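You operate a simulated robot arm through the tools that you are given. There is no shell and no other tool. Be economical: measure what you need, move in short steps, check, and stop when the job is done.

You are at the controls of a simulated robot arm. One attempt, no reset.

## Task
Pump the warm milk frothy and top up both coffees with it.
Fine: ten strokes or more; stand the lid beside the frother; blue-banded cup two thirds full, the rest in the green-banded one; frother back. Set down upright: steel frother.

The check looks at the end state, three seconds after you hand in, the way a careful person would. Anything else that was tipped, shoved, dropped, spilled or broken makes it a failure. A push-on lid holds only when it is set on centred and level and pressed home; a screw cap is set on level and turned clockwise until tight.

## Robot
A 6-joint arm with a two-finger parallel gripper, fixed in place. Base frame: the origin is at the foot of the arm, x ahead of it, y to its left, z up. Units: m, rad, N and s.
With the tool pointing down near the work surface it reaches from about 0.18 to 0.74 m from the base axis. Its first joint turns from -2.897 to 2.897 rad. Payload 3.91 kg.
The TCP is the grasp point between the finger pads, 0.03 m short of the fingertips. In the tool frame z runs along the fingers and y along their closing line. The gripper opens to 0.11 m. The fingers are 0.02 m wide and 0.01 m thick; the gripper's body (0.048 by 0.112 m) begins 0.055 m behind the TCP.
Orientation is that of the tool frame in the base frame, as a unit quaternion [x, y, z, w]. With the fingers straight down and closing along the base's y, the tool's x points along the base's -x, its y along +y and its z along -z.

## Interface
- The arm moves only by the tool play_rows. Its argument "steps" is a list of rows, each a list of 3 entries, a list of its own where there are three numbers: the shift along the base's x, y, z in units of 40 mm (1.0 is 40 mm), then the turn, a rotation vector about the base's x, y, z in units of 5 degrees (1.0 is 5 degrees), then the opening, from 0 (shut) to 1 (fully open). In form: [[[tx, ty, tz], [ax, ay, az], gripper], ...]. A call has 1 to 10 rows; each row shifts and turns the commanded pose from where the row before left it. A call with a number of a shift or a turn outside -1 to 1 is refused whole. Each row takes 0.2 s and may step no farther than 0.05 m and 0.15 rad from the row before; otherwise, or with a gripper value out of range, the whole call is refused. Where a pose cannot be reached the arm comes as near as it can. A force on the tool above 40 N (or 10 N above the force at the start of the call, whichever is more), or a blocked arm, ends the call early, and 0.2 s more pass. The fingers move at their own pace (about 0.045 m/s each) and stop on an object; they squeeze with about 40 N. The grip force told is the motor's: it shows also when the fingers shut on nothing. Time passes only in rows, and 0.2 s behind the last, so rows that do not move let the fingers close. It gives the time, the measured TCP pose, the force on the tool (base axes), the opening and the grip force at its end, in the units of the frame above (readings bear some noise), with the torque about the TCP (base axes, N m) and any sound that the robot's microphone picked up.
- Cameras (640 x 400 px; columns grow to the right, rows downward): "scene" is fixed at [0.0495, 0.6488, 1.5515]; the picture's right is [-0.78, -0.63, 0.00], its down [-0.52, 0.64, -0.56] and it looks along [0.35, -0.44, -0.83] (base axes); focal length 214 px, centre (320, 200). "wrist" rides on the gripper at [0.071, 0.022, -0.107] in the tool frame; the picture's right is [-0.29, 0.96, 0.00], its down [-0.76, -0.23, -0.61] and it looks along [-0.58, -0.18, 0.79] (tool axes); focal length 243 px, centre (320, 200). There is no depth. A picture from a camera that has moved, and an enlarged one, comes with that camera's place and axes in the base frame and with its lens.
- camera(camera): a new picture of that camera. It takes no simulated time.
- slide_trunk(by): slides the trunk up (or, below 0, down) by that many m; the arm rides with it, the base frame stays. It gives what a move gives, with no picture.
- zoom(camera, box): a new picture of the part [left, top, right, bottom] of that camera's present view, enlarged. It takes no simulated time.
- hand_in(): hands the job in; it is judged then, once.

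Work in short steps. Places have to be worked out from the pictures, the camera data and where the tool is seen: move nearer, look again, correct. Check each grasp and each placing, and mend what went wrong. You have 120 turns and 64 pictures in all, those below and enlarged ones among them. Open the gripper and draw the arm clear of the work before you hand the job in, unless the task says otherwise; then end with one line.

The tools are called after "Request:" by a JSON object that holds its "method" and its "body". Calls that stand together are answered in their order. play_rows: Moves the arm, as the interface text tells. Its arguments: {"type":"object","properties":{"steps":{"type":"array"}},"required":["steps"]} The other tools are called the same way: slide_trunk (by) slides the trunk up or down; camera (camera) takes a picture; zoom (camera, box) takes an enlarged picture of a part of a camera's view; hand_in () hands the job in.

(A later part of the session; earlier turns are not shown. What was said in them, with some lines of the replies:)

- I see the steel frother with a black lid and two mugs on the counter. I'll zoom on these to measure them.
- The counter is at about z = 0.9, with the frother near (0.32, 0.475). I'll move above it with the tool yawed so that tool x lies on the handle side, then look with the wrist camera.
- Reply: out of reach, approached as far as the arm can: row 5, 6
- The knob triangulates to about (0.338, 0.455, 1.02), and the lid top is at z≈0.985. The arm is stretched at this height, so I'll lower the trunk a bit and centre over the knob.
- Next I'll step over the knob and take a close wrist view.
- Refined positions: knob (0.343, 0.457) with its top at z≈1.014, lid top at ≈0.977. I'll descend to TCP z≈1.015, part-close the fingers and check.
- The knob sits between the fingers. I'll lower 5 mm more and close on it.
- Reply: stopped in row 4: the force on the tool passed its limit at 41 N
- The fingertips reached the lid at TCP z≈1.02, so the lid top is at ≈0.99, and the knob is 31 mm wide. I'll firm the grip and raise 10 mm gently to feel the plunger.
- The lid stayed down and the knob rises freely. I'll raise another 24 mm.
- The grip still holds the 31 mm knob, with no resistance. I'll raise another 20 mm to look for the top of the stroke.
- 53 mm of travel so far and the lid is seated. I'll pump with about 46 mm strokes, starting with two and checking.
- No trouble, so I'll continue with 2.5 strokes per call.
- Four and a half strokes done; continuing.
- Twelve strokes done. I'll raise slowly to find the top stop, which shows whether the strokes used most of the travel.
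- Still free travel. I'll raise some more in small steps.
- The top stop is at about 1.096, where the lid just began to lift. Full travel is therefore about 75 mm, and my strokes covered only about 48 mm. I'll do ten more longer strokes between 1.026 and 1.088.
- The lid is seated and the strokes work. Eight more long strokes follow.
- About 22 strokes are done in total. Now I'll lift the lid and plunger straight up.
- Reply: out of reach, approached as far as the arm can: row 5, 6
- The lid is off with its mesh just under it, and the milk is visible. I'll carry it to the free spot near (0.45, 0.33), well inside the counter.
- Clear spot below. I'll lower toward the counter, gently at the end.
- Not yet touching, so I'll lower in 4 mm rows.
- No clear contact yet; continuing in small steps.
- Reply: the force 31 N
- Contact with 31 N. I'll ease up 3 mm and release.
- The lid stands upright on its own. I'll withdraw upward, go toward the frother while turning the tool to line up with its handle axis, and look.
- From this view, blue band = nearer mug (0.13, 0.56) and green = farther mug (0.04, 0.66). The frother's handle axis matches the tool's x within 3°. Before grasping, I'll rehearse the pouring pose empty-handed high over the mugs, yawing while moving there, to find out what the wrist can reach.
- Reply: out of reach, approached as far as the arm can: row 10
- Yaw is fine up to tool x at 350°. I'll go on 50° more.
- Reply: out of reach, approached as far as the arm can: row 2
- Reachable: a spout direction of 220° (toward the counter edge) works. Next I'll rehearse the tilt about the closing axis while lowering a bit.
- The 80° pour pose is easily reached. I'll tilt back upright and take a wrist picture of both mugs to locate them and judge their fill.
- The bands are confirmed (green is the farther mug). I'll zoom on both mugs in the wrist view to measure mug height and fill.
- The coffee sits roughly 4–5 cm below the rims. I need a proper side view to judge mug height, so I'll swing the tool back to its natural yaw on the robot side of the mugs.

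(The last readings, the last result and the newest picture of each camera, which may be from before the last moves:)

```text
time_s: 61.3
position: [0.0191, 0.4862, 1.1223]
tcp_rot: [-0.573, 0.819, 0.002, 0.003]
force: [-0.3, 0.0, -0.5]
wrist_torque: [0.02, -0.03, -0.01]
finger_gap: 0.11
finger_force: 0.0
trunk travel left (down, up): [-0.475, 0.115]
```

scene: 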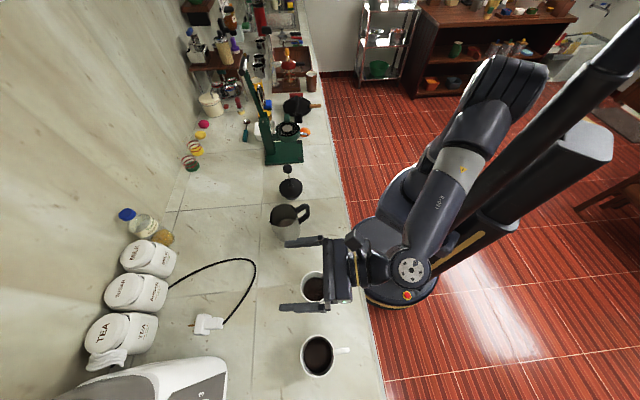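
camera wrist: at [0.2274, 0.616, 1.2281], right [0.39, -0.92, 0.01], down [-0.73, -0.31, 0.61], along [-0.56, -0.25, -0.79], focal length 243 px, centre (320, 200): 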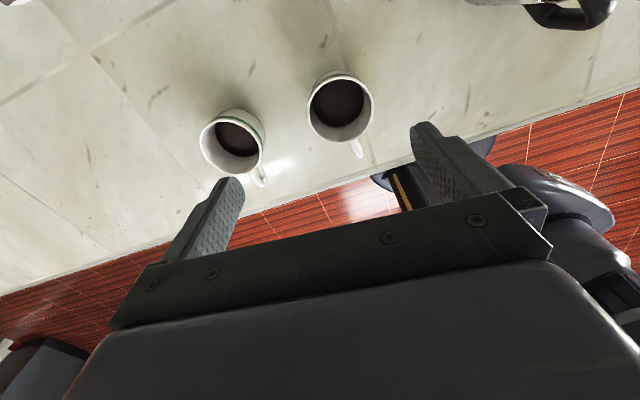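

Next I'll tilt the tool forward 35° and lower, giving a flat side view of the mugs.

Request:
{"method": "play_rows", "body": {"steps": [[[0, -0.2, -0.35], [0.94, -0.342, 0], 1], [[0, -0.2, -0.35], [0.94, -0.342, 0], 1], [[0, -0.2, -0.35], [0.94, -0.342, 0], 1], [[0, -0.2, -0.35], [0.94, -0.342, 0], 1], [[0, 0, -0.35], [0.94, -0.342, 0], 1], [[0, 0, -0.35], [0.94, -0.342, 0], 1], [[0, 0, -0.35], [0.94, -0.342, 0], 1]]}}

Request:
{"method": "camera", "body": {"camera": "wrist"}}

```text
time_s: 62.9
position: [0.019, 0.4542, 1.0253]
tcp_rot: [-0.547, 0.78, 0.176, 0.249]
force: [0.5, 0.3, -0.3]
wrist_torque: [0.01, -0.01, 0.03]
finger_gap: 0.1097
finger_force: 0.1
trunk travel left (down, up): [-0.475, 0.115]
```

```text
32 pictures are left
camera wrist: at [-0.0437, 0.3475, 1.0701], right [-0.82, 0.55, 0.17], down [0.31, 0.17, 0.94], along [0.48, 0.82, -0.31], focal length 243 px, centre (320, 200)
```

wrist: 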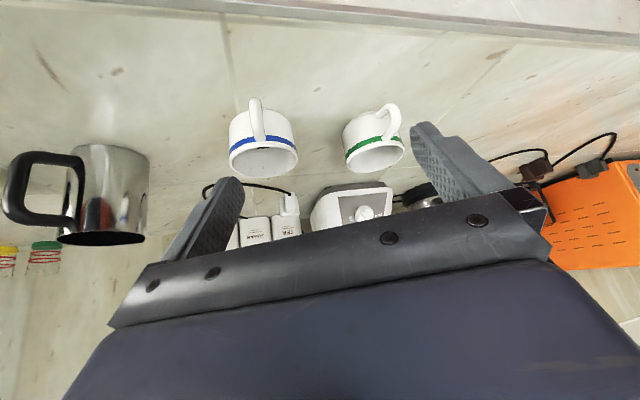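

Very useful (the picture is upside down). I'll zoom in.

Request:
{"method": "zoom", "body": {"camera": "wrist", "box": [210, 80, 420, 200]}}

Request:
{"method": "zoom", "body": {"camera": "wrist", "box": [0, 120, 180, 260]}}

```text
3.05 times, centred on (315, 140) of wrist
camera zoom: at [-0.0437, 0.3475, 1.0701], right [-0.82, 0.55, 0.17], down [0.31, 0.17, 0.94], along [0.48, 0.82, -0.31], focal length 739 px, centre (335, 383)
```

zoom: 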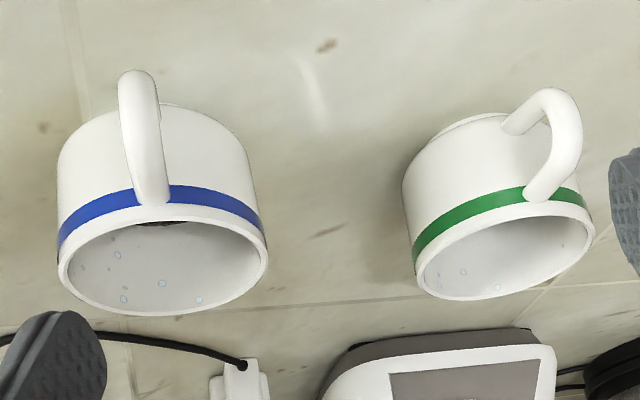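

```text
2.86 times, centred on (90, 190) of wrist
camera zoom: at [-0.0437, 0.3475, 1.0701], right [-0.82, 0.55, 0.17], down [0.31, 0.17, 0.94], along [0.48, 0.82, -0.31], focal length 693 px, centre (977, 229)
```

zoom: 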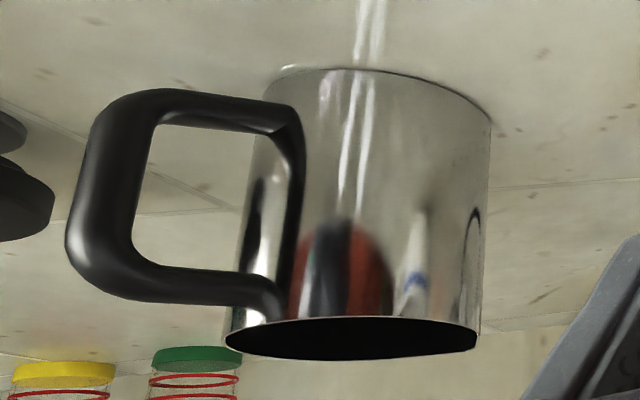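

The mugs measure about 57 mm high and 87 mm wide, with the rim at z≈0.917 and the counter at ≈0.86. The coffee is shallow. The frother rim is at z≈0.973, with its handle top about 1 cm lower. Next I go above the frother with the tool leaning 30° toward the handle side.

Request:
{"method": "play_rows", "body": {"steps": [[[0.5, 0, 0.5], [-0.94, 0.342, 0], 1], [[0.91, 0, 0.2], [0, 0, 0.5], 1], [[0.91, 0, 0.2], [0, 0, 0], 1], [[0.91, 0.02, 0.2], [0, 0, 0], 1], [[0.91, 0.02, 0.2], [0, 0, 0], 1], [[0.91, 0.02, 0.1], [0, 0, 0], 1], [[0.91, 0.02, 0], [0, 0, 0], 1], [[0.91, 0.02, 0], [0, 0, 0], 1], [[0.91, 0, 0], [0, 0, 0], 1], [[0.4, 0, 0], [0, 0, 0], 1]]}}

Request:
{"method": "camera", "body": {"camera": "wrist"}}

Request:
{"method": "zoom", "body": {"camera": "scene", "box": [220, 150, 380, 250]}}

```text
time_s: 65.1
position: [0.3465, 0.4588, 1.0788]
tcp_rot: [-0.572, 0.777, 0.155, 0.21]
force: [-0.6, 0.0, 0.3]
wrist_torque: [0.0, -0.01, 0.02]
finger_gap: 0.11
finger_force: 0.1
trunk travel left (down, up): [-0.475, 0.115]
```

```text
29 pictures are left
camera wrist: at [0.2909, 0.3537, 1.1361], right [-0.84, 0.52, 0.15], down [0.33, 0.26, 0.91], along [0.44, 0.81, -0.39], focal length 243 px, centre (320, 200)
```

wrist: 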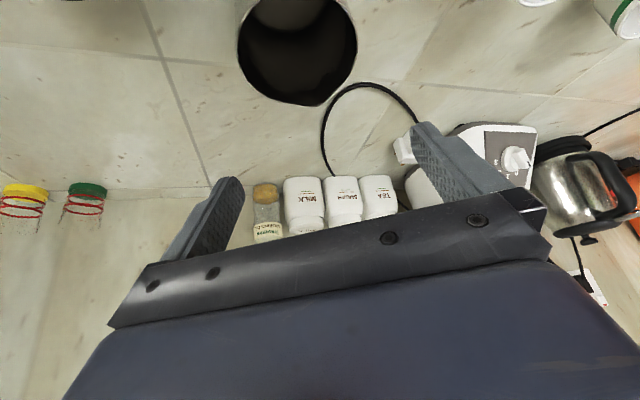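

```text
4.00 times, centred on (300, 200) of scene
camera zoom: at [0.0495, 0.6488, 1.5515], right [-0.78, -0.63, 0.0], down [-0.52, 0.64, -0.56], along [0.35, -0.44, -0.83], focal length 858 px, centre (400, 200)
```

zoom: 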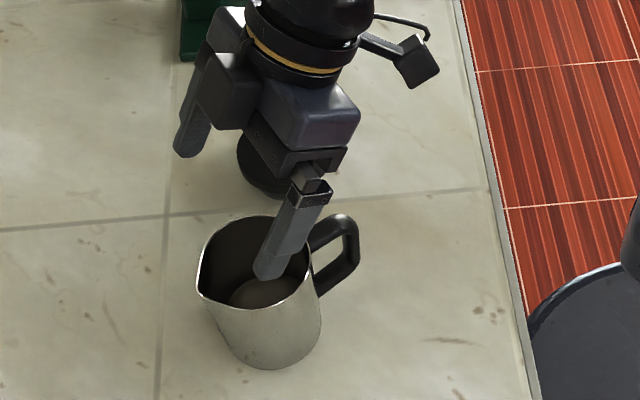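

The TCP is centred on the frother and clear of the lid. I'll descend vertically to z≈0.945 with the fingers straddling the body.

Request:
{"method": "play_rows", "body": {"steps": [[[0, 0, -0.6], [0, 0, 0], 1], [[0, 0, -0.6], [0, 0, 0], 1], [[0, 0, -0.6], [0, 0, 0], 1], [[0, 0, -0.5], [0, 0, 0], 1], [[0, 0, -0.3], [0, 0, 0], 1], [[0, 0, -0.3], [0, 0, 0], 1]]}}

Request:
{"method": "zoom", "body": {"camera": "scene", "box": [220, 150, 380, 250]}}

```text
time_s: 66.5
position: [0.347, 0.457, 0.9646]
tcp_rot: [-0.571, 0.778, 0.156, 0.211]
force: [-0.4, 0.6, -0.9]
wrist_torque: [-0.03, -0.01, 0.03]
finger_gap: 0.1101
finger_force: 0.1
trunk travel left (down, up): [-0.475, 0.115]
```

```text
4.00 times, centred on (300, 200) of scene
camera zoom: at [0.0495, 0.6488, 1.5515], right [-0.78, -0.63, 0.0], down [-0.52, 0.64, -0.56], along [0.35, -0.44, -0.83], focal length 858 px, centre (400, 200)
```

zoom: 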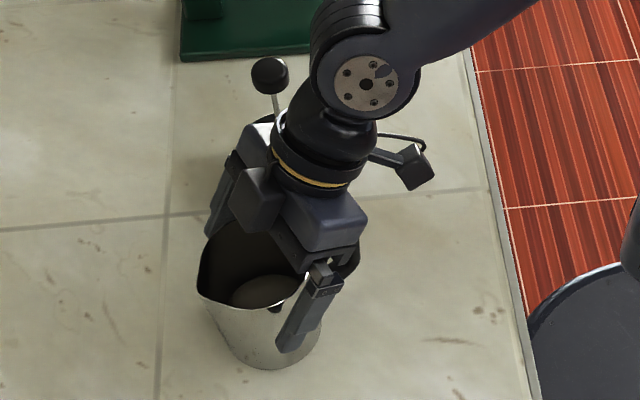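

No contact so far. I'll go down the last 18 mm, then close.

Request:
{"method": "play_rows", "body": {"steps": [[[0, 0, -0.15], [0, 0, 0], 1], [[0, 0, -0.15], [0, 0, 0], 1], [[0, 0, -0.12], [0, 0, 0], 1], [[0, 0, 0], [0, 0, 0], 0.75], [[0, 0, 0], [0, 0, 0], 0.7], [[0, 0, 0], [0, 0, 0], 0.65]]}}

```text
time_s: 67.9
position: [0.3473, 0.458, 0.9472]
tcp_rot: [-0.572, 0.778, 0.155, 0.21]
force: [-0.3, 0.4, -0.6]
wrist_torque: [-0.03, -0.11, -0.03]
finger_gap: 0.0832
finger_force: 40.4
trunk travel left (down, up): [-0.475, 0.115]
```

Gripped at 83 mm with no side force. I'll command full squeeze and lift 2 cm to check.

Request:
{"method": "play_rows", "body": {"steps": [[[0, 0, 0], [0, 0, 0], 0], [[0, 0, 0], [0, 0, 0], 0], [[0, 0, 0.15], [0, 0, 0], 0], [[0, 0, 0.35], [0, 0, 0], 0], [[0, 0, 0], [0, 0, 0], 0]]}}

Request:
{"method": "zoom", "body": {"camera": "scene", "box": [220, 150, 380, 250]}}

```text
time_s: 69.1
position: [0.3471, 0.4578, 0.9677]
tcp_rot: [-0.571, 0.778, 0.156, 0.211]
force: [-0.3, 0.1, -4.4]
wrist_torque: [0.04, -0.01, 0.04]
finger_gap: 0.0829
finger_force: 39.4
trunk travel left (down, up): [-0.475, 0.115]
```

```text
4.00 times, centred on (300, 200) of scene
camera zoom: at [0.0495, 0.6488, 1.5515], right [-0.78, -0.63, 0.0], down [-0.52, 0.64, -0.56], along [0.35, -0.44, -0.83], focal length 858 px, centre (400, 200)
```

zoom: 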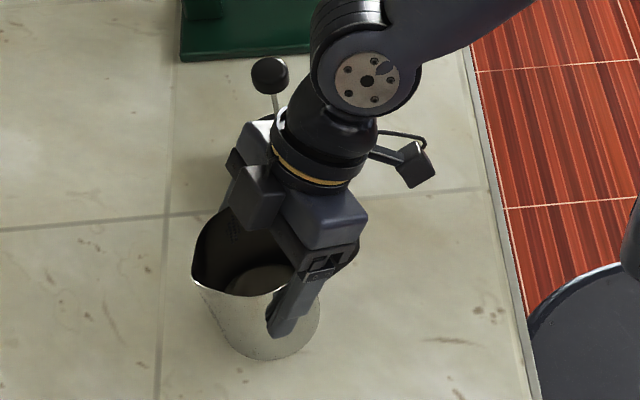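

Firm, upright grip (4.4 N load). I'll lift to z≈1.08, then yaw the frother while drawing it in toward (0.2, 0.45).

Request:
{"method": "play_rows", "body": {"steps": [[[0, 0, 0.5], [0, 0, 0], 0], [[0, 0, 0.8], [0, 0, 0], 0], [[0, 0, 0.8], [0, 0, 0], 0], [[0, 0, 0.7], [0, 0, 0], 0], [[-0.4, 0, 0], [0, 0, 0.5], 0], [[-0.6, 0, 0], [0, 0, 1], 0], [[-0.6, 0, 0], [0, 0, 1], 0], [[-0.6, 0, 0], [0, 0, 1], 0], [[-0.6, 0, 0], [0, 0, 1], 0], [[-0.6, 0, 0], [0, 0, 1], 0]]}}

Request:
{"method": "play_rows", "body": {"steps": [[[-0.2, 0, 0], [0, 0, 1], 0], [[0, 0, 0], [0, 0, 1], 0], [[0, 0, 0], [0, 0, 1], 0], [[0, 0, 0], [0, 0, 1], 0], [[0, 0, 0], [0, 0, 1], 0], [[0, 0, 0], [0, 0, 1], 0], [[0, 0, 0], [0, 0, 1], 0], [[0, 0, 0], [0, 0, 1], 0], [[0, 0, 0], [0, 0, 1], 0], [[0, 0, 0], [0, 0, 1], 0]]}}

Request:
{"method": "camera", "body": {"camera": "scene"}}

```text
time_s: 71.3
position: [0.209, 0.4593, 1.0796]
tcp_rot: [0.741, -0.618, -0.202, -0.168]
force: [0.0, -0.5, -3.3]
wrist_torque: [0.07, -0.03, -0.03]
finger_gap: 0.083
finger_force: 39.8
trunk travel left (down, up): [-0.475, 0.115]
```

```text
time_s: 73.5
position: [0.2019, 0.4593, 1.0812]
tcp_rot: [0.933, -0.248, -0.254, -0.066]
force: [-0.1, -1.0, -3.8]
wrist_torque: [0.03, 0.06, 0.04]
finger_gap: 0.083
finger_force: 39.4
trunk travel left (down, up): [-0.475, 0.115]
```

```text
25 pictures are left
```

scene: 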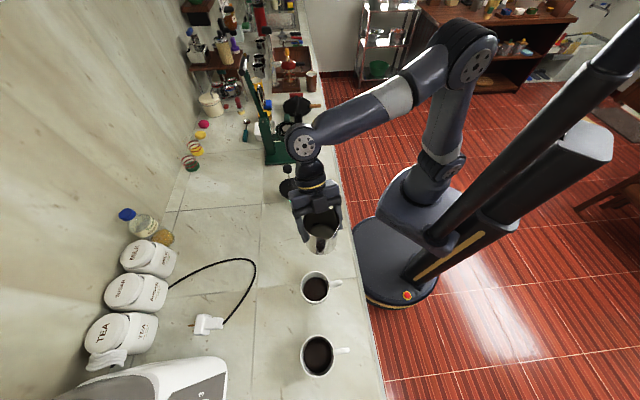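

Steady. I'll complete the yaw by 70° more so the spout faces 220°.

Request:
{"method": "play_rows", "body": {"steps": [[[0, 0, 0], [0, 0, 1], 0], [[0, 0, 0], [0, 0, 1], 0], [[0, 0, 0], [0, 0, 1], 0], [[0, 0, 0], [0, 0, 1], 0], [[0, 0, 0], [0, 0, 1], 0], [[0, 0, 0], [0, 0, 1], 0], [[0, 0, 0], [0, 0, 1], 0]]}}

Request:
{"method": "play_rows", "body": {"steps": [[[0, 0, 0], [0, 0, 1], 0], [[0, 0, 0], [0, 0, 1], 0], [[0, 0, 0], [0, 0, 1], 0], [[0, 0, 0], [0, 0, 1], 0], [[0, 0, 0], [0, 0, 1], 0], [[0, 0, 0], [0, 0, 1], 0], [[0, 0, 0], [0, 0, 1], 0]]}}

```text
time_s: 75.1
position: [0.2016, 0.4583, 1.0789]
tcp_rot: [0.964, 0.044, -0.262, 0.014]
force: [0.4, -0.1, -4.0]
wrist_torque: [0.02, 0.05, -0.02]
finger_gap: 0.0829
finger_force: 40.3
trunk travel left (down, up): [-0.475, 0.115]
```

```text
time_s: 76.7
position: [0.2025, 0.4581, 1.08]
tcp_rot: [0.906, 0.331, -0.246, 0.091]
force: [-0.8, 0.5, -3.7]
wrist_torque: [-0.07, 0.04, -0.05]
finger_gap: 0.083
finger_force: 40.0
trunk travel left (down, up): [-0.475, 0.115]
```

Yaw is exact. I'll tilt by 30° (still well short of pouring) while moving to the far side of the blue mug.

Request:
{"method": "play_rows", "body": {"steps": [[[0, 0.55, 0], [0.643, -0.766, 0], 0], [[0, 0.55, 0], [0.643, -0.766, 0], 0], [[0, 0.55, 0], [0.643, -0.766, 0], 0], [[0, 0.55, 0], [0.643, -0.766, 0], 0], [[0, 0.55, 0], [0.643, -0.766, 0], 0], [[-0.1, 0.5, 0], [0.643, -0.766, 0], 0]]}}

Request:
{"method": "zoom", "body": {"camera": "scene", "box": [240, 220, 390, 390]}}

```text
time_s: 78.1
position: [0.1975, 0.5905, 1.0798]
tcp_rot: [0.939, 0.343, -0.003, 0.002]
force: [0.6, 0.2, -5.0]
wrist_torque: [-0.08, 0.12, -0.04]
finger_gap: 0.0829
finger_force: 40.2
trunk travel left (down, up): [-0.475, 0.115]
```

```text
2.35 times, centred on (315, 305) of scene
camera zoom: at [0.0495, 0.6488, 1.5515], right [-0.78, -0.63, 0.0], down [-0.52, 0.64, -0.56], along [0.35, -0.44, -0.83], focal length 505 px, centre (332, -47)
```

zoom: 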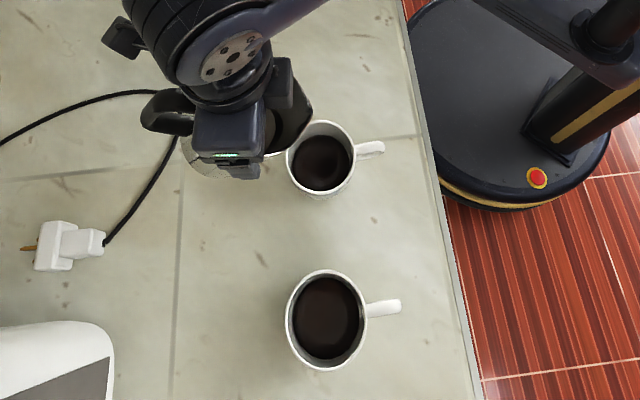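

The model fits: the lip sits right over the blue mug. I'll lower to lip height ≈0.95 and tilt to 55°, then check.

Request:
{"method": "play_rows", "body": {"steps": [[[0, 0, -0.6], [0.643, -0.766, 0], 0], [[0, 0, -0.6], [0.643, -0.766, 0], 0], [[0, 0, -0.6], [0.643, -0.766, 0], 0], [[0, 0, -0.6], [0.643, -0.766, 0], 0], [[0, 0, -0.2], [0.643, -0.766, 0], 0]]}}

Request:
{"method": "zoom", "body": {"camera": "scene", "box": [265, 240, 365, 320]}}

```text
time_s: 79.3
position: [0.1982, 0.5891, 0.9748]
tcp_rot: [0.918, 0.335, 0.2, -0.072]
force: [-0.3, -0.5, -3.2]
wrist_torque: [-0.14, 0.1, 0.01]
finger_gap: 0.083
finger_force: 39.6
trunk travel left (down, up): [-0.475, 0.115]
```

```text
5.00 times, centred on (315, 280) of scene
camera zoom: at [0.0495, 0.6488, 1.5515], right [-0.78, -0.63, 0.0], down [-0.52, 0.64, -0.56], along [0.35, -0.44, -0.83], focal length 1072 px, centre (345, -200)
```

zoom: 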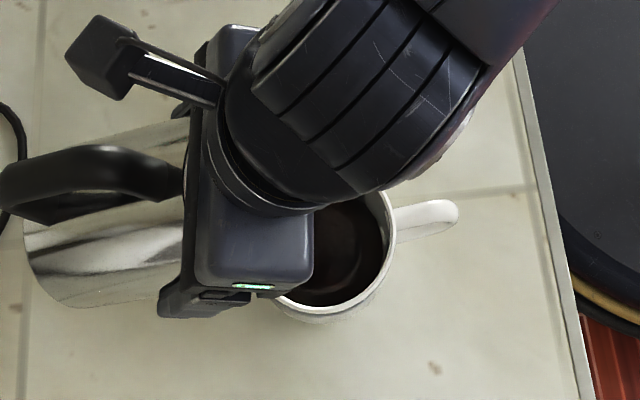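

No milk has come out yet. I'll tilt on to 65° with a pause.

Request:
{"method": "play_rows", "body": {"steps": [[[-0.04, -0.03, 0.08], [0.643, -0.766, 0], 0], [[0, 0, 0], [0, 0, 0], 0], [[-0.05, -0.04, 0.1], [0.643, -0.766, 0], 0], [[0, 0, 0], [0, 0, 0], 0], [[0, 0, 0], [0, 0, 0], 0]]}}

Request:
{"method": "zoom", "body": {"camera": "scene", "box": [265, 240, 365, 320]}}

```text
time_s: 80.5
position: [0.1946, 0.5852, 0.9827]
tcp_rot: [0.897, 0.327, 0.279, -0.1]
force: [0.4, 0.6, -3.8]
wrist_torque: [-0.11, 0.12, 0.0]
finger_gap: 0.083
finger_force: 40.1
trunk travel left (down, up): [-0.475, 0.115]
```

```text
5.00 times, centred on (315, 280) of scene
camera zoom: at [0.0495, 0.6488, 1.5515], right [-0.78, -0.63, 0.0], down [-0.52, 0.64, -0.56], along [0.35, -0.44, -0.83], focal length 1072 px, centre (345, -200)
```

zoom: 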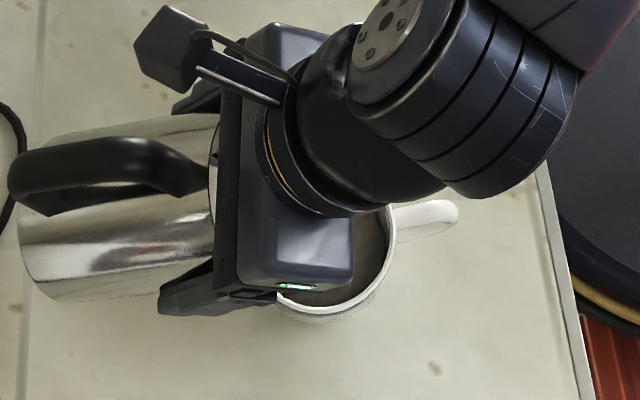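

Milk has begun flowing into the blue mug, whose surface is turning brown. I'll hold at this angle and watch.

Request:
{"method": "play_rows", "body": {"steps": [[[0, 0, 0], [0, 0, 0], 0], [[0, 0, 0], [0, 0, 0], 0], [[0, 0, 0], [0, 0, 0], 0], [[0, 0, 0], [0, 0, 0], 0]]}}

Request:
{"method": "zoom", "body": {"camera": "scene", "box": [290, 265, 350, 313]}}

```text
time_s: 81.5
position: [0.1946, 0.5862, 0.9817]
tcp_rot: [0.897, 0.327, 0.279, -0.1]
force: [0.9, 0.1, -3.1]
wrist_torque: [-0.1, 0.11, -0.01]
finger_gap: 0.0829
finger_force: 39.9
trunk travel left (down, up): [-0.475, 0.115]
```

```text
8.33 times, centred on (320, 289) of scene
camera zoom: at [0.0495, 0.6488, 1.5515], right [-0.78, -0.63, 0.0], down [-0.52, 0.64, -0.56], along [0.35, -0.44, -0.83], focal length 1787 px, centre (320, -542)
```

zoom: 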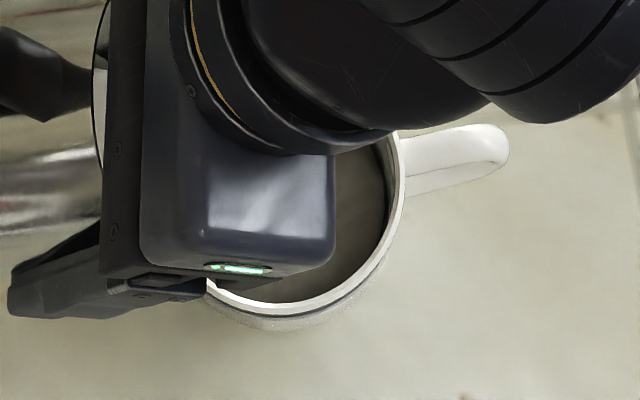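

The gripper hides the far wall of the mug, so I'll tilt back to stop the flow and draw aside to judge the level.

Request:
{"method": "play_rows", "body": {"steps": [[[0, 0, 0.1], [-0.643, 0.766, 0], 0], [[0, 0, 0.1], [-0.643, 0.766, 0], 0], [[0.2, 0.2, 0.3], [-0.643, 0.766, 0], 0], [[0.6, 0.5, 0.3], [-0.643, 0.766, 0], 0], [[0.7, 0.4, 0.2], [0, 0, 0], 0], [[0.7, 0.2, 0], [0, 0, 0], 0]]}}

Request:
{"method": "zoom", "body": {"camera": "scene", "box": [270, 260, 370, 390]}}

```text
time_s: 82.9
position: [0.2829, 0.6364, 1.0233]
tcp_rot: [0.932, 0.341, 0.119, -0.042]
force: [-1.5, 0.0, -3.4]
wrist_torque: [-0.09, 0.1, -0.01]
finger_gap: 0.0832
finger_force: 40.4
trunk travel left (down, up): [-0.475, 0.115]
```

```text
3.08 times, centred on (320, 325) of scene
camera zoom: at [0.0495, 0.6488, 1.5515], right [-0.78, -0.63, 0.0], down [-0.52, 0.64, -0.56], along [0.35, -0.44, -0.83], focal length 660 px, centre (320, -185)
```

zoom: 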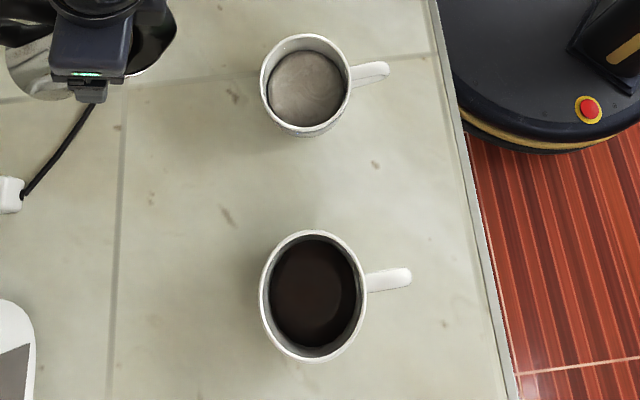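

Milk foam now shows in the blue mug. I'll zoom tight to measure the level.

Request:
{"method": "zoom", "body": {"camera": "scene", "box": [296, 266, 344, 306]}}

```text
10.00 times, centred on (320, 286) of scene
camera zoom: at [0.0495, 0.6488, 1.5515], right [-0.78, -0.63, 0.0], down [-0.52, 0.64, -0.56], along [0.35, -0.44, -0.83], focal length 2145 px, centre (320, -660)
```

zoom: 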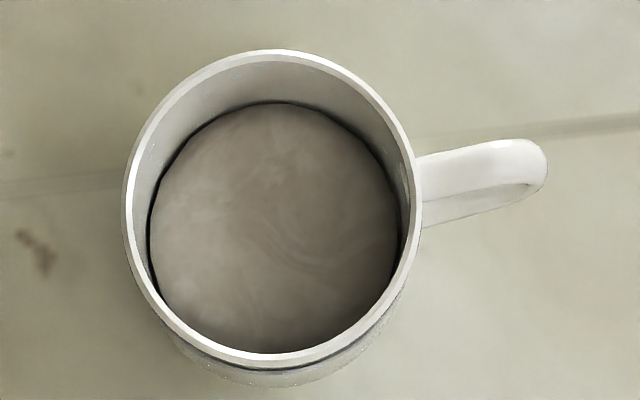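

I estimate the surface at about 31 mm below the rim (was ~40 mm). Two-thirds full is about 19 mm below, meaning surface top edge at row ≈86 in this zoom, against 102 now. I'll return and tilt to 70°.

Request:
{"method": "play_rows", "body": {"steps": [[[-0.7, -0.2, 0], [0, 0, 0], 0], [[-0.7, -0.4, -0.2], [0, 0, 0], 0], [[-0.6, -0.5, -0.3], [0.643, -0.766, 0], 0], [[-0.2, -0.2, -0.3], [0.643, -0.766, 0], 0], [[0, 0, -0.1], [0.643, -0.766, 0], 0], [[0, 0, -0.1], [0.643, -0.766, 0], 0], [[-0.05, -0.04, 0.1], [0.643, -0.766, 0], 0], [[0, 0, 0], [0, 0, 0], 0], [[0, 0, 0], [0, 0, 0], 0], [[0, 0, 0], [0, 0, 0], 0]]}}

Request:
{"method": "play_rows", "body": {"steps": [[[0, 0, 0], [0, 0, 0], 0], [[0, 0, 0], [0, 0, 0], 0], [[0, 0, 0.1], [-0.643, 0.766, 0], 0], [[0, 0, 0.1], [-0.643, 0.766, 0], 0], [[0, 0, 0.1], [-0.643, 0.766, 0], 0], [[0.25, 0.24, 0.3], [-0.643, 0.766, 0], 0], [[0.6, 0.5, 0.3], [-0.643, 0.766, 0], 0], [[0.7, 0.4, 0.1], [0, 0, 0], 0], [[0.7, 0.2, 0], [0, 0, 0], 0]]}}

Request:
{"method": "zoom", "body": {"camera": "scene", "box": [296, 266, 344, 306]}}

```text
time_s: 85.1
position: [0.1925, 0.5839, 0.9871]
tcp_rot: [0.884, 0.322, 0.318, -0.115]
force: [-0.5, -0.6, -3.1]
wrist_torque: [-0.1, 0.11, 0.0]
finger_gap: 0.0831
finger_force: 40.3
trunk travel left (down, up): [-0.475, 0.115]
```

```text
time_s: 87.1
position: [0.2841, 0.6378, 1.0259]
tcp_rot: [0.932, 0.34, 0.119, -0.042]
force: [-0.3, 0.2, -3.5]
wrist_torque: [-0.08, 0.08, -0.03]
finger_gap: 0.0828
finger_force: 39.9
trunk travel left (down, up): [-0.475, 0.115]
```

```text
10.00 times, centred on (320, 286) of scene
camera zoom: at [0.0495, 0.6488, 1.5515], right [-0.78, -0.63, 0.0], down [-0.52, 0.64, -0.56], along [0.35, -0.44, -0.83], focal length 2145 px, centre (320, -660)
```

zoom: 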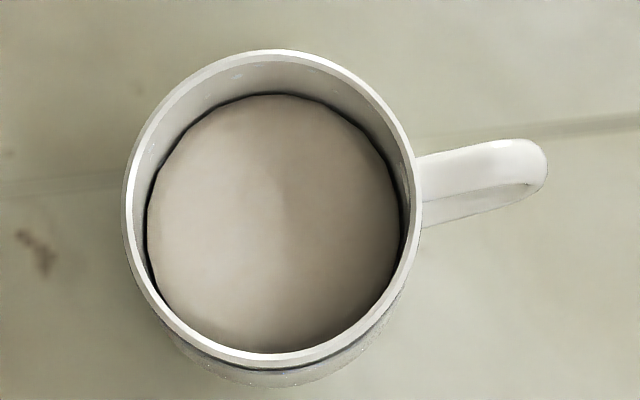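

The surface's top edge is now at row 94, so I need one more step of similar size. I'll return and tilt to 75°.

Request:
{"method": "play_rows", "body": {"steps": [[[-0.7, -0.2, 0], [0, 0, 0], 0], [[-0.7, -0.4, -0.1], [0, 0, 0], 0], [[-0.6, -0.5, -0.3], [0.643, -0.766, 0], 0], [[-0.25, -0.24, -0.3], [0.643, -0.766, 0], 0], [[0, 0, -0.1], [0.643, -0.766, 0], 0], [[0, 0, -0.1], [0.643, -0.766, 0], 0], [[0, 0, -0.1], [0.643, -0.766, 0], 0], [[-0.06, -0.05, 0.1], [0.643, -0.766, 0], 0], [[0, 0, 0], [0, 0, 0], 0], [[0, 0, 0], [0, 0, 0], 0]]}}

Request:
{"method": "play_rows", "body": {"steps": [[[0, 0, 0], [0, 0, 0], 0], [[0, 0, 0], [0, 0, 0], 0], [[0, 0, 0.1], [-0.643, 0.766, 0], 0], [[0, 0, 0.1], [-0.643, 0.766, 0], 0], [[0, 0, 0.1], [-0.643, 0.766, 0], 0], [[0, 0, 0.1], [-0.643, 0.766, 0], 0], [[0.3, 0.28, 0.3], [-0.643, 0.766, 0], 0], [[0.6, 0.5, 0.2], [-0.643, 0.766, 0], 0], [[0.7, 0.4, 0], [0, 0, 0], 0], [[0.7, 0.2, 0], [0, 0, 0], 0]]}}

Request:
{"method": "zoom", "body": {"camera": "scene", "box": [296, 266, 344, 306]}}

```text
time_s: 89.3
position: [0.1904, 0.5814, 0.9912]
tcp_rot: [0.87, 0.316, 0.356, -0.128]
force: [-0.2, 0.0, -3.2]
wrist_torque: [-0.12, 0.08, 0.01]
finger_gap: 0.083
finger_force: 39.9
trunk travel left (down, up): [-0.475, 0.115]
```

```text
time_s: 91.5
position: [0.2833, 0.6377, 1.0269]
tcp_rot: [0.932, 0.34, 0.119, -0.042]
force: [0.3, -0.8, -3.3]
wrist_torque: [-0.07, 0.08, 0.0]
finger_gap: 0.083
finger_force: 39.9
trunk travel left (down, up): [-0.475, 0.115]
```

```text
10.00 times, centred on (320, 286) of scene
camera zoom: at [0.0495, 0.6488, 1.5515], right [-0.78, -0.63, 0.0], down [-0.52, 0.64, -0.56], along [0.35, -0.44, -0.83], focal length 2145 px, centre (320, -660)
```

zoom: 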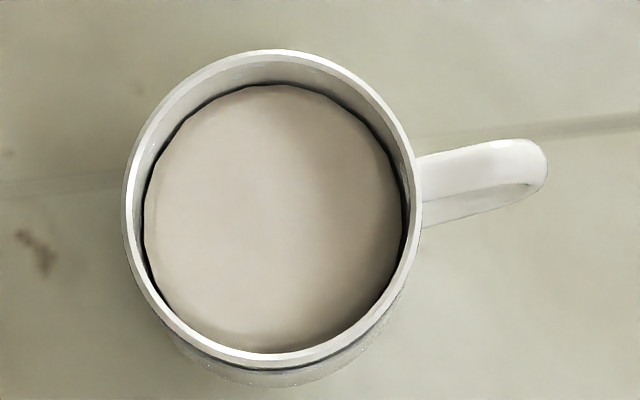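

The level is at row ≈85, so the blue mug is about two-thirds full. The green mug is at (0.0385, 0.666), and two views agree on that. I'll carry the frother (still at 45°, which holds the milk) to its far side.

Request:
{"method": "play_rows", "body": {"steps": [[[-0.4, 0.1, 0.4], [0, 0, 0], 0], [[-0.8, 0.3, 0], [0, 0, 0], 0], [[-0.8, 0.3, 0], [0, 0, 0], 0], [[-0.8, 0.3, 0], [0, 0, 0], 0], [[-0.8, 0.3, 0], [0, 0, 0], 0], [[-0.8, 0.25, 0], [0, 0, 0], 0], [[-0.4, 0.1, 0], [0, 0, 0], 0]]}}

Request:
{"method": "zoom", "body": {"camera": "scene", "box": [240, 260, 400, 400]}}

```text
time_s: 93.1
position: [0.0904, 0.7003, 1.0431]
tcp_rot: [0.932, 0.34, 0.119, -0.043]
force: [0.4, 0.6, -2.9]
wrist_torque: [-0.11, 0.1, 0.0]
finger_gap: 0.0831
finger_force: 39.8
trunk travel left (down, up): [-0.475, 0.115]
```

```text
2.86 times, centred on (320, 330) of scene
camera zoom: at [0.0495, 0.6488, 1.5515], right [-0.78, -0.63, 0.0], down [-0.52, 0.64, -0.56], along [0.35, -0.44, -0.83], focal length 613 px, centre (320, -171)
```

zoom: 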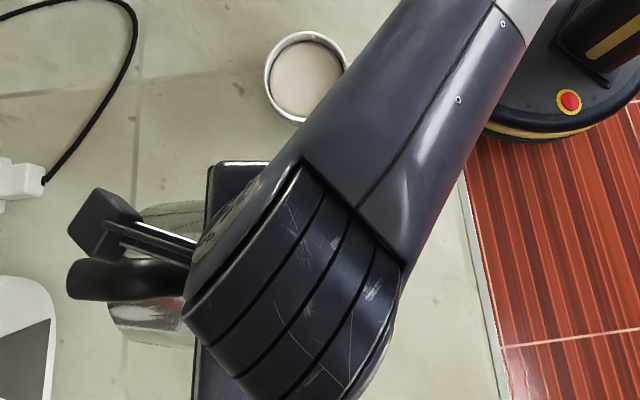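

The arm hides the green mug, so I'll rely on the confirmed geometry. I'll tilt to 75° at the same relative position used for the blue one.

Request:
{"method": "play_rows", "body": {"steps": [[[-0.04, 0, -0.25], [0.643, -0.766, 0], 0], [[-0.04, 0, -0.25], [0.643, -0.766, 0], 0], [[-0.04, 0, -0.25], [0.643, -0.766, 0], 0], [[-0.04, 0, -0.25], [0.643, -0.766, 0], 0], [[-0.04, 0.01, -0.25], [0.643, -0.766, 0], 0], [[-0.04, 0.01, -0.05], [0.643, -0.766, 0], 0]]}}

Request:
{"method": "zoom", "body": {"camera": "scene", "box": [260, 300, 380, 400]}}

```text
time_s: 94.5
position: [0.0803, 0.705, 0.9916]
tcp_rot: [0.869, 0.317, 0.357, -0.128]
force: [0.5, -0.1, -3.8]
wrist_torque: [-0.07, 0.13, -0.02]
finger_gap: 0.0831
finger_force: 39.7
trunk travel left (down, up): [-0.475, 0.115]
```

```text
4.00 times, centred on (320, 350) of scene
camera zoom: at [0.0495, 0.6488, 1.5515], right [-0.78, -0.63, 0.0], down [-0.52, 0.64, -0.56], along [0.35, -0.44, -0.83], focal length 858 px, centre (320, -400)
```

zoom: 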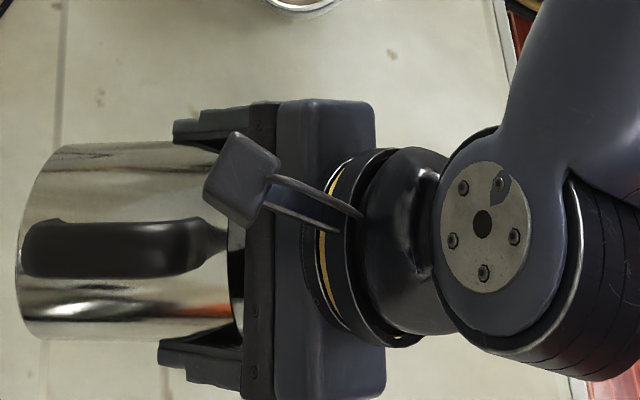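

Aligned within 4 mm, so I'll correct that and pour slowly: 80°, 85°, 90°.

Request:
{"method": "play_rows", "body": {"steps": [[[-0.06, -0.14, 0.08], [0.643, -0.766, 0], 0], [[0, 0, 0], [0, 0, 0], 0], [[0, 0, 0], [0, 0, 0], 0], [[-0.08, -0.07, 0.08], [0.643, -0.766, 0], 0], [[0, 0, 0], [0, 0, 0], 0], [[0, 0, 0], [0, 0, 0], 0], [[-0.08, -0.07, 0.08], [0.643, -0.766, 0], 0], [[0, 0, 0], [0, 0, 0], 0], [[0, 0, 0], [0, 0, 0], 0]]}}

Request:
{"method": "camera", "body": {"camera": "scene"}}

```text
time_s: 96.5
position: [0.071, 0.6926, 0.9999]
tcp_rot: [0.816, 0.297, 0.466, -0.168]
force: [-0.7, 0.7, -2.7]
wrist_torque: [-0.04, 0.07, 0.0]
finger_gap: 0.0831
finger_force: 40.5
trunk travel left (down, up): [-0.475, 0.115]
```

```text
14 pictures are left
```

scene: 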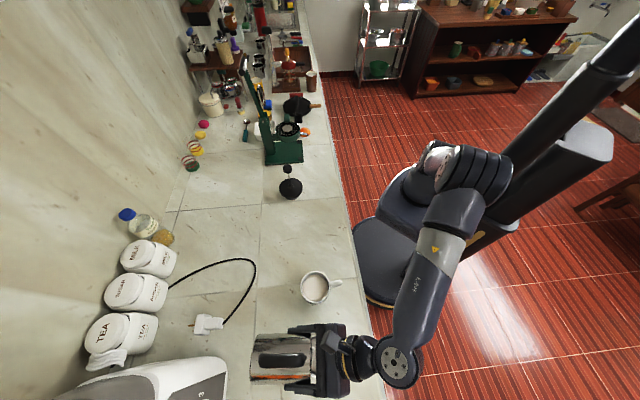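

No spill visible. I'll continue to 105° slowly.

Request:
{"method": "play_rows", "body": {"steps": [[[-0.09, -0.08, 0.04], [0.643, -0.766, 0], 0], [[0, 0, 0], [0, 0, 0], 0], [[0, 0, 0], [0, 0, 0], 0], [[-0.09, -0.08, 0.04], [0.643, -0.766, 0], 0], [[0, 0, 0], [0, 0, 0], 0], [[0, 0, 0], [0, 0, 0], 0], [[-0.09, -0.08, 0.04], [0.643, -0.766, 0], 0], [[0, 0, 0], [0, 0, 0], 0], [[0, 0, 0], [0, 0, 0], 0]]}}

Request:
{"method": "play_rows", "body": {"steps": [[[-0.09, -0.08, 0.04], [0.643, -0.766, 0], 0], [[0, 0, 0], [0, 0, 0], 0], [[0, 0, 0], [0, 0, 0], 0], [[-0.09, -0.08, 0.04], [0.643, -0.766, 0], 0], [[0, 0, 0], [0, 0, 0], 0], [[0, 0, 0], [0, 0, 0], 0], [[0, 0, 0], [0, 0, 0], 0], [[0, 0, 0], [0, 0, 0], 0]]}}

Request:
{"method": "zoom", "body": {"camera": "scene", "box": [240, 300, 400, 400]}}

```text
time_s: 98.5
position: [0.0613, 0.683, 1.0045]
tcp_rot: [0.748, 0.272, 0.569, -0.206]
force: [0.0, 0.4, -1.4]
wrist_torque: [-0.02, 0.04, -0.02]
finger_gap: 0.0833
finger_force: 40.6
trunk travel left (down, up): [-0.475, 0.115]
```

```text
time_s: 100.3
position: [0.0535, 0.677, 1.0083]
tcp_rot: [0.696, 0.252, 0.633, -0.228]
force: [-0.2, 0.1, -2.6]
wrist_torque: [-0.05, 0.06, 0.0]
finger_gap: 0.0834
finger_force: 40.3
trunk travel left (down, up): [-0.475, 0.115]
```

```text
4.00 times, centred on (320, 350) of scene
camera zoom: at [0.0495, 0.6488, 1.5515], right [-0.78, -0.63, 0.0], down [-0.52, 0.64, -0.56], along [0.35, -0.44, -0.83], focal length 858 px, centre (320, -400)
```

zoom: 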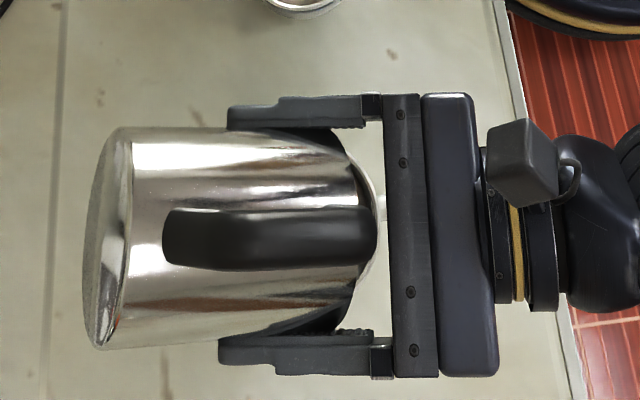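

At 115° the frother should be draining fully. I'll give it 5° more and a second's wait.

Request:
{"method": "play_rows", "body": {"steps": [[[-0.09, -0.08, 0.03], [0.643, -0.766, 0], 0], [[0, 0, 0], [0, 0, 0], 0], [[0, 0, 0], [0, 0, 0], 0], [[0, 0, 0], [0, 0, 0], 0], [[0, 0, 0], [0, 0, 0], 0], [[0, 0, 0], [0, 0, 0], 0], [[0, 0, 0], [0, 0, 0], 0]]}}

Request:
{"method": "play_rows", "body": {"steps": [[[0.09, 0.08, 0.1], [-0.643, 0.766, 0], 0], [[0.09, 0.08, 0.1], [-0.643, 0.766, 0], 0], [[0.09, 0.08, 0.1], [-0.643, 0.766, 0], 0], [[0.09, 0.08, 0.1], [-0.643, 0.766, 0], 0], [[0.09, 0.08, 0.1], [-0.643, 0.766, 0], 0], [[0.09, 0.08, 0.1], [-0.643, 0.766, 0], 0], [[0.08, 0.07, 0.1], [-0.643, 0.766, 0], 0], [[0.08, 0.07, 0.1], [-0.643, 0.766, 0], 0], [[0.08, 0.07, 0.2], [-0.643, 0.766, 0], 0], [[0.08, 0.04, 0.3], [-0.643, 0.766, 0], 0]]}}

```text
time_s: 101.9
position: [0.0495, 0.6733, 1.009]
tcp_rot: [0.667, 0.243, 0.662, -0.24]
force: [-0.4, -1.0, -2.3]
wrist_torque: [-0.07, 0.03, 0.01]
finger_gap: 0.0834
finger_force: 39.9
trunk travel left (down, up): [-0.475, 0.115]
```

```text
time_s: 104.1
position: [0.0849, 0.7035, 1.0615]
tcp_rot: [0.885, 0.322, 0.317, -0.113]
force: [0.6, -0.2, -2.5]
wrist_torque: [-0.08, 0.09, 0.0]
finger_gap: 0.0831
finger_force: 39.6
trunk travel left (down, up): [-0.475, 0.115]
```

Tilted back to 70°. I'll move away from the mugs along the reverse path, tilting back to 45°, and inspect.

Request:
{"method": "play_rows", "body": {"steps": [[[0.4, -0.1, 0.2], [-0.643, 0.766, 0], 0], [[0.8, -0.3, 0], [-0.643, 0.766, 0], 0], [[0.8, -0.3, 0], [-0.643, 0.766, 0], 0], [[0.8, -0.3, 0], [-0.643, 0.766, 0], 0], [[0.8, -0.3, 0], [-0.643, 0.766, 0], 0], [[0.8, -0.25, 0], [0, 0, 0], 0], [[0.5, -0.2, 0], [0, 0, 0], 0]]}}

Request:
{"method": "zoom", "body": {"camera": "scene", "box": [240, 260, 400, 400]}}

```text
time_s: 105.7
position: [0.2815, 0.6331, 1.0703]
tcp_rot: [0.932, 0.34, 0.119, -0.041]
force: [-0.7, 0.6, -3.1]
wrist_torque: [-0.07, 0.08, -0.02]
finger_gap: 0.0831
finger_force: 40.2
trunk travel left (down, up): [-0.475, 0.115]
```

```text
2.86 times, centred on (320, 330) of scene
camera zoom: at [0.0495, 0.6488, 1.5515], right [-0.78, -0.63, 0.0], down [-0.52, 0.64, -0.56], along [0.35, -0.44, -0.83], focal length 613 px, centre (320, -171)
```

zoom: 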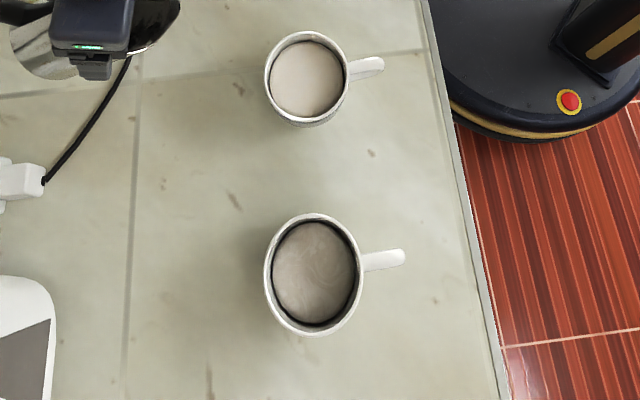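

Both coffees are topped up with no spill visible. Now I'll return the frother, bringing it upright while drawing in to (0.2, 0.46).

Request:
{"method": "play_rows", "body": {"steps": [[[0, -0.3, 0.2], [-0.643, 0.766, 0], 0], [[-0.25, -0.6, 0], [-0.643, 0.766, 0], 0], [[-0.25, -0.6, 0], [-0.643, 0.766, 0], 0], [[-0.3, -0.6, 0], [-0.643, 0.766, 0], 0], [[-0.3, -0.6, 0], [-0.643, 0.766, 0], 0], [[-0.3, -0.6, 0], [-0.643, 0.766, 0], 0], [[-0.3, -0.6, 0], [-0.643, 0.766, 0], 0], [[-0.27, -0.48, 0], [-0.643, 0.766, 0], 0], [[0, 0, 0], [-0.643, 0.766, 0], 0]]}}

Request:
{"method": "play_rows", "body": {"steps": [[[0, 0, 0], [0, 0, -1], 0], [[0, 0, 0], [0, 0, -1], 0], [[0, 0, 0], [0, 0, -1], 0], [[0, 0, 0], [0, 0, -1], 0], [[0, 0, 0], [0, 0, -1], 0], [[0, 0, 0], [0, 0, -1], 0], [[0, 0, 0], [0, 0, -1], 0], [[0, 0, 0], [0, 0, -1], 0], [[0, 0, 0], [0, 0, -1], 0], [[0, 0, 0], [0, 0, -1], 0]]}}

Request:
{"method": "play_rows", "body": {"steps": [[[0, 0, 0], [0, 0, -1], 0], [[0, 0, 0], [0, 0, -1], 0], [[0, 0, 0], [0, 0, -1], 0], [[0, 0, 0], [0, 0, -1], 0], [[0, 0, 0], [0, 0, -1], 0], [[0, 0, 0], [0, 0, -1], 0], [[0, 0, 0], [0, 0, -1], 0], [[0, 0, 0], [0, 0, -1], 0], [[0, 0, 0], [0, 0, -1], 0], [[0, 0, 0], [0, 0, -1], 0]]}}

```text
time_s: 107.7
position: [0.2019, 0.4572, 1.078]
tcp_rot: [0.906, 0.331, -0.246, 0.092]
force: [0.0, -0.9, -2.2]
wrist_torque: [0.02, 0.02, 0.01]
finger_gap: 0.083
finger_force: 40.0
trunk travel left (down, up): [-0.475, 0.115]
```

```text
time_s: 109.9
position: [0.2037, 0.4571, 1.0775]
tcp_rot: [0.961, -0.084, -0.261, -0.023]
force: [0.3, 0.2, -3.0]
wrist_torque: [0.03, 0.07, 0.0]
finger_gap: 0.0831
finger_force: 39.8
trunk travel left (down, up): [-0.475, 0.115]
```

```text
time_s: 112.1
position: [0.2018, 0.4579, 1.0777]
tcp_rot: [0.836, -0.482, -0.228, -0.13]
force: [0.2, 0.3, -2.9]
wrist_torque: [0.02, 0.03, -0.01]
finger_gap: 0.0829
finger_force: 40.0
trunk travel left (down, up): [-0.475, 0.115]
```

Upright and on course. Next come the remaining yaw and the move back over the original spot.

Request:
{"method": "play_rows", "body": {"steps": [[[0.2, 0, 0], [0, 0, -1], 0], [[0.4, 0, 0], [0, 0, -1], 0], [[0.4, 0, 0], [0, 0, -1], 0], [[0.4, 0, 0], [0, 0, -1], 0], [[0.4, 0, 0], [0, 0, -1], 0], [[0.4, 0, 0], [0, 0, -1], 0], [[0.4, 0, 0], [0, 0, -1], 0], [[0.4, 0, 0], [0, 0, -1], 0], [[0.4, 0, 0], [0, 0, -1], 0], [[0.225, 0, 0], [0, 0, -0.5], 0]]}}

Request:
{"method": "play_rows", "body": {"steps": [[[0, 0, -0.6], [0, 0, 0], 0], [[0, 0, -0.6], [0, 0, 0], 0], [[0, 0, -0.6], [0, 0, 0], 0], [[0, 0, -0.6], [0, 0, 0], 0], [[0, 0, -0.35], [0, 0, 0], 0], [[0, 0, 0], [0, 0, 0], 0]]}}

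Request:
{"method": "zoom", "body": {"camera": "scene", "box": [220, 150, 380, 250]}}

```text
time_s: 114.3
position: [0.3474, 0.4575, 1.0778]
tcp_rot: [-0.571, 0.778, 0.156, 0.211]
force: [-0.1, 0.6, -2.4]
wrist_torque: [0.04, -0.04, 0.01]
finger_gap: 0.0831
finger_force: 40.0
trunk travel left (down, up): [-0.475, 0.115]
```

```text
time_s: 115.7
position: [0.3482, 0.4565, 0.9675]
tcp_rot: [-0.571, 0.778, 0.155, 0.212]
force: [0.2, 0.0, -2.8]
wrist_torque: [0.02, 0.01, -0.01]
finger_gap: 0.0831
finger_force: 40.1
trunk travel left (down, up): [-0.475, 0.115]
```

```text
4.00 times, centred on (300, 200) of scene
camera zoom: at [0.0495, 0.6488, 1.5515], right [-0.78, -0.63, 0.0], down [-0.52, 0.64, -0.56], along [0.35, -0.44, -0.83], focal length 858 px, centre (400, 200)
```

zoom: 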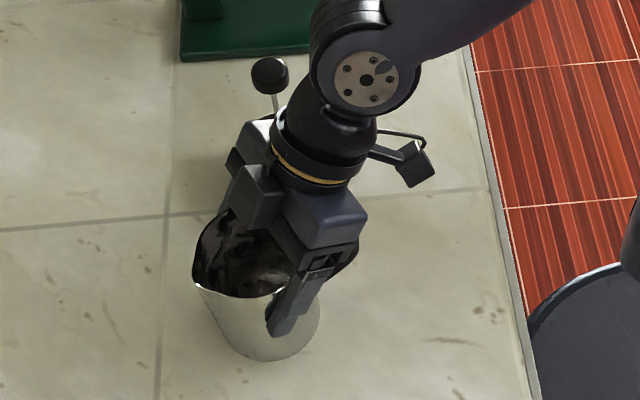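

Empty, upright and identical to the pose just after lift-off. I'll lower the last 20 mm gently and feel for contact.

Request:
{"method": "play_rows", "body": {"steps": [[[0, 0, -0.2], [0, 0, 0], 0], [[0, 0, -0.15], [0, 0, 0], 0], [[0, 0, -0.08], [0, 0, 0], 0], [[0, 0, -0.05], [0, 0, 0], 0], [[0, 0, 0], [0, 0, 0], 0]]}}

```text
time_s: 116.9
position: [0.3467, 0.4586, 0.9512]
tcp_rot: [-0.571, 0.777, 0.157, 0.213]
force: [-2.1, 0.5, 15.3]
wrist_torque: [-0.07, 0.25, 0.15]
finger_gap: 0.083
finger_force: 39.9
trunk travel left (down, up): [-0.475, 0.115]
```

Contact at 15 N. I'll ease off 1 mm and open slowly.

Request:
{"method": "play_rows", "body": {"steps": [[[0, 0, 0.05], [0, 0, 0], 0], [[0, 0, 0], [0, 0, 0], 0.8], [[0, 0, 0], [0, 0, 0], 0.9], [[0, 0, 0], [0, 0, 0], 1], [[0, 0, 0], [0, 0, 0], 1]]}}

Request:
{"method": "zoom", "body": {"camera": "scene", "box": [220, 150, 380, 250]}}

```text
time_s: 118.1
position: [0.3474, 0.4576, 0.9512]
tcp_rot: [-0.572, 0.777, 0.156, 0.21]
force: [0.3, -0.4, 0.0]
wrist_torque: [0.0, 0.01, -0.03]
finger_gap: 0.1106
finger_force: 0.0
trunk travel left (down, up): [-0.475, 0.115]
```

```text
4.00 times, centred on (300, 200) of scene
camera zoom: at [0.0495, 0.6488, 1.5515], right [-0.78, -0.63, 0.0], down [-0.52, 0.64, -0.56], along [0.35, -0.44, -0.83], focal length 858 px, centre (400, 200)
```

zoom: 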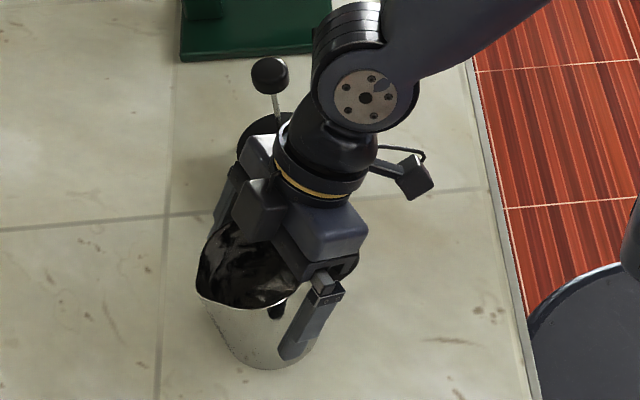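

Released and standing. I'll raise straight up and draw back clear toward the robot.

Request:
{"method": "play_rows", "body": {"steps": [[[0, 0, 0.4], [0, 0, 0], 1], [[0, 0, 0.8], [0, 0, 0], 1], [[0, 0, 0.9], [0, 0, 0], 1], [[0, 0, 0.9], [0, 0, 0], 1], [[0, 0, 0.7], [0, 0, 0], 1], [[-0.6, -0.6, 0.4], [0, 0, 0], 1], [[-0.7, -0.7, 0], [0, 0, 0], 1], [[-0.7, -0.7, 0], [0, 0, 0], 1]]}}

Request:
{"method": "camera", "body": {"camera": "scene"}}

Request:
{"method": "zoom", "body": {"camera": "scene", "box": [220, 150, 380, 250]}}

Request:
{"method": "zoom", "body": {"camera": "scene", "box": [270, 260, 370, 390]}}

```text
time_s: 119.9
position: [0.2693, 0.3756, 1.1148]
tcp_rot: [-0.571, 0.778, 0.156, 0.212]
force: [-0.2, 0.6, 0.3]
wrist_torque: [0.01, 0.04, -0.03]
finger_gap: 0.11
finger_force: 0.1
trunk travel left (down, up): [-0.475, 0.115]
```

```text
9 pictures are left
```

scene: 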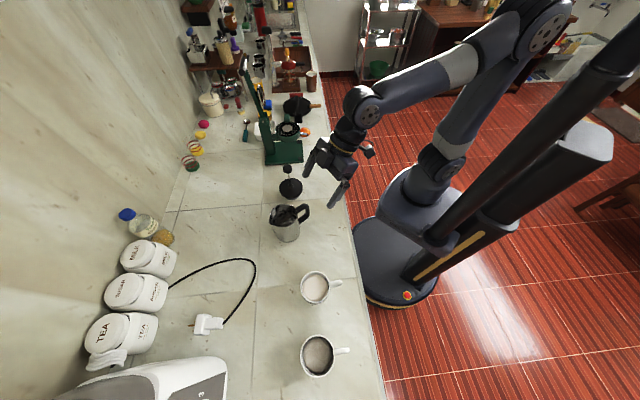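

```text
4.00 times, centred on (300, 200) of scene
camera zoom: at [0.0495, 0.6488, 1.5515], right [-0.78, -0.63, 0.0], down [-0.52, 0.64, -0.56], along [0.35, -0.44, -0.83], focal length 858 px, centre (400, 200)
```

zoom: 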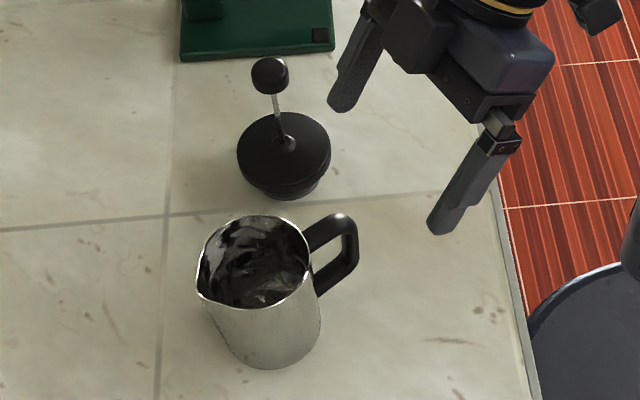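

```text
3.08 times, centred on (320, 325) of scene
camera zoom: at [0.0495, 0.6488, 1.5515], right [-0.78, -0.63, 0.0], down [-0.52, 0.64, -0.56], along [0.35, -0.44, -0.83], focal length 660 px, centre (320, -185)
```

zoom: 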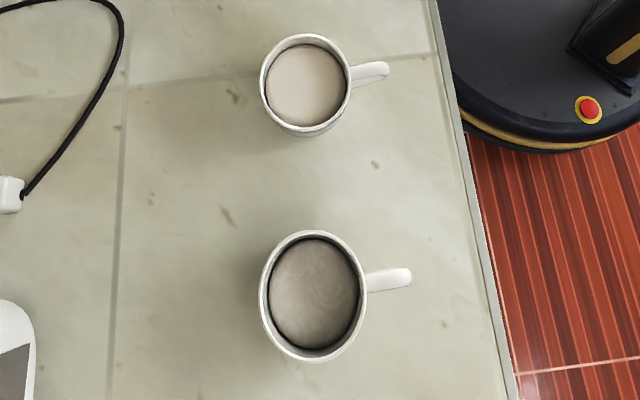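

Everything stands upright, the frother is empty and back in place, the lid is beside it, both mugs are topped up and the counter is clean. Handing in.

Request:
{"method": "hand_in", "body": {}}

```text
The job is handed in.
```

I pumped the milk about 22 strokes and filled the blue-banded cup to about two thirds, judged from the camera view. The rest went into the green-banded cup with no visible spill, the lid stands beside the frother, and the frother is back upright in its place.
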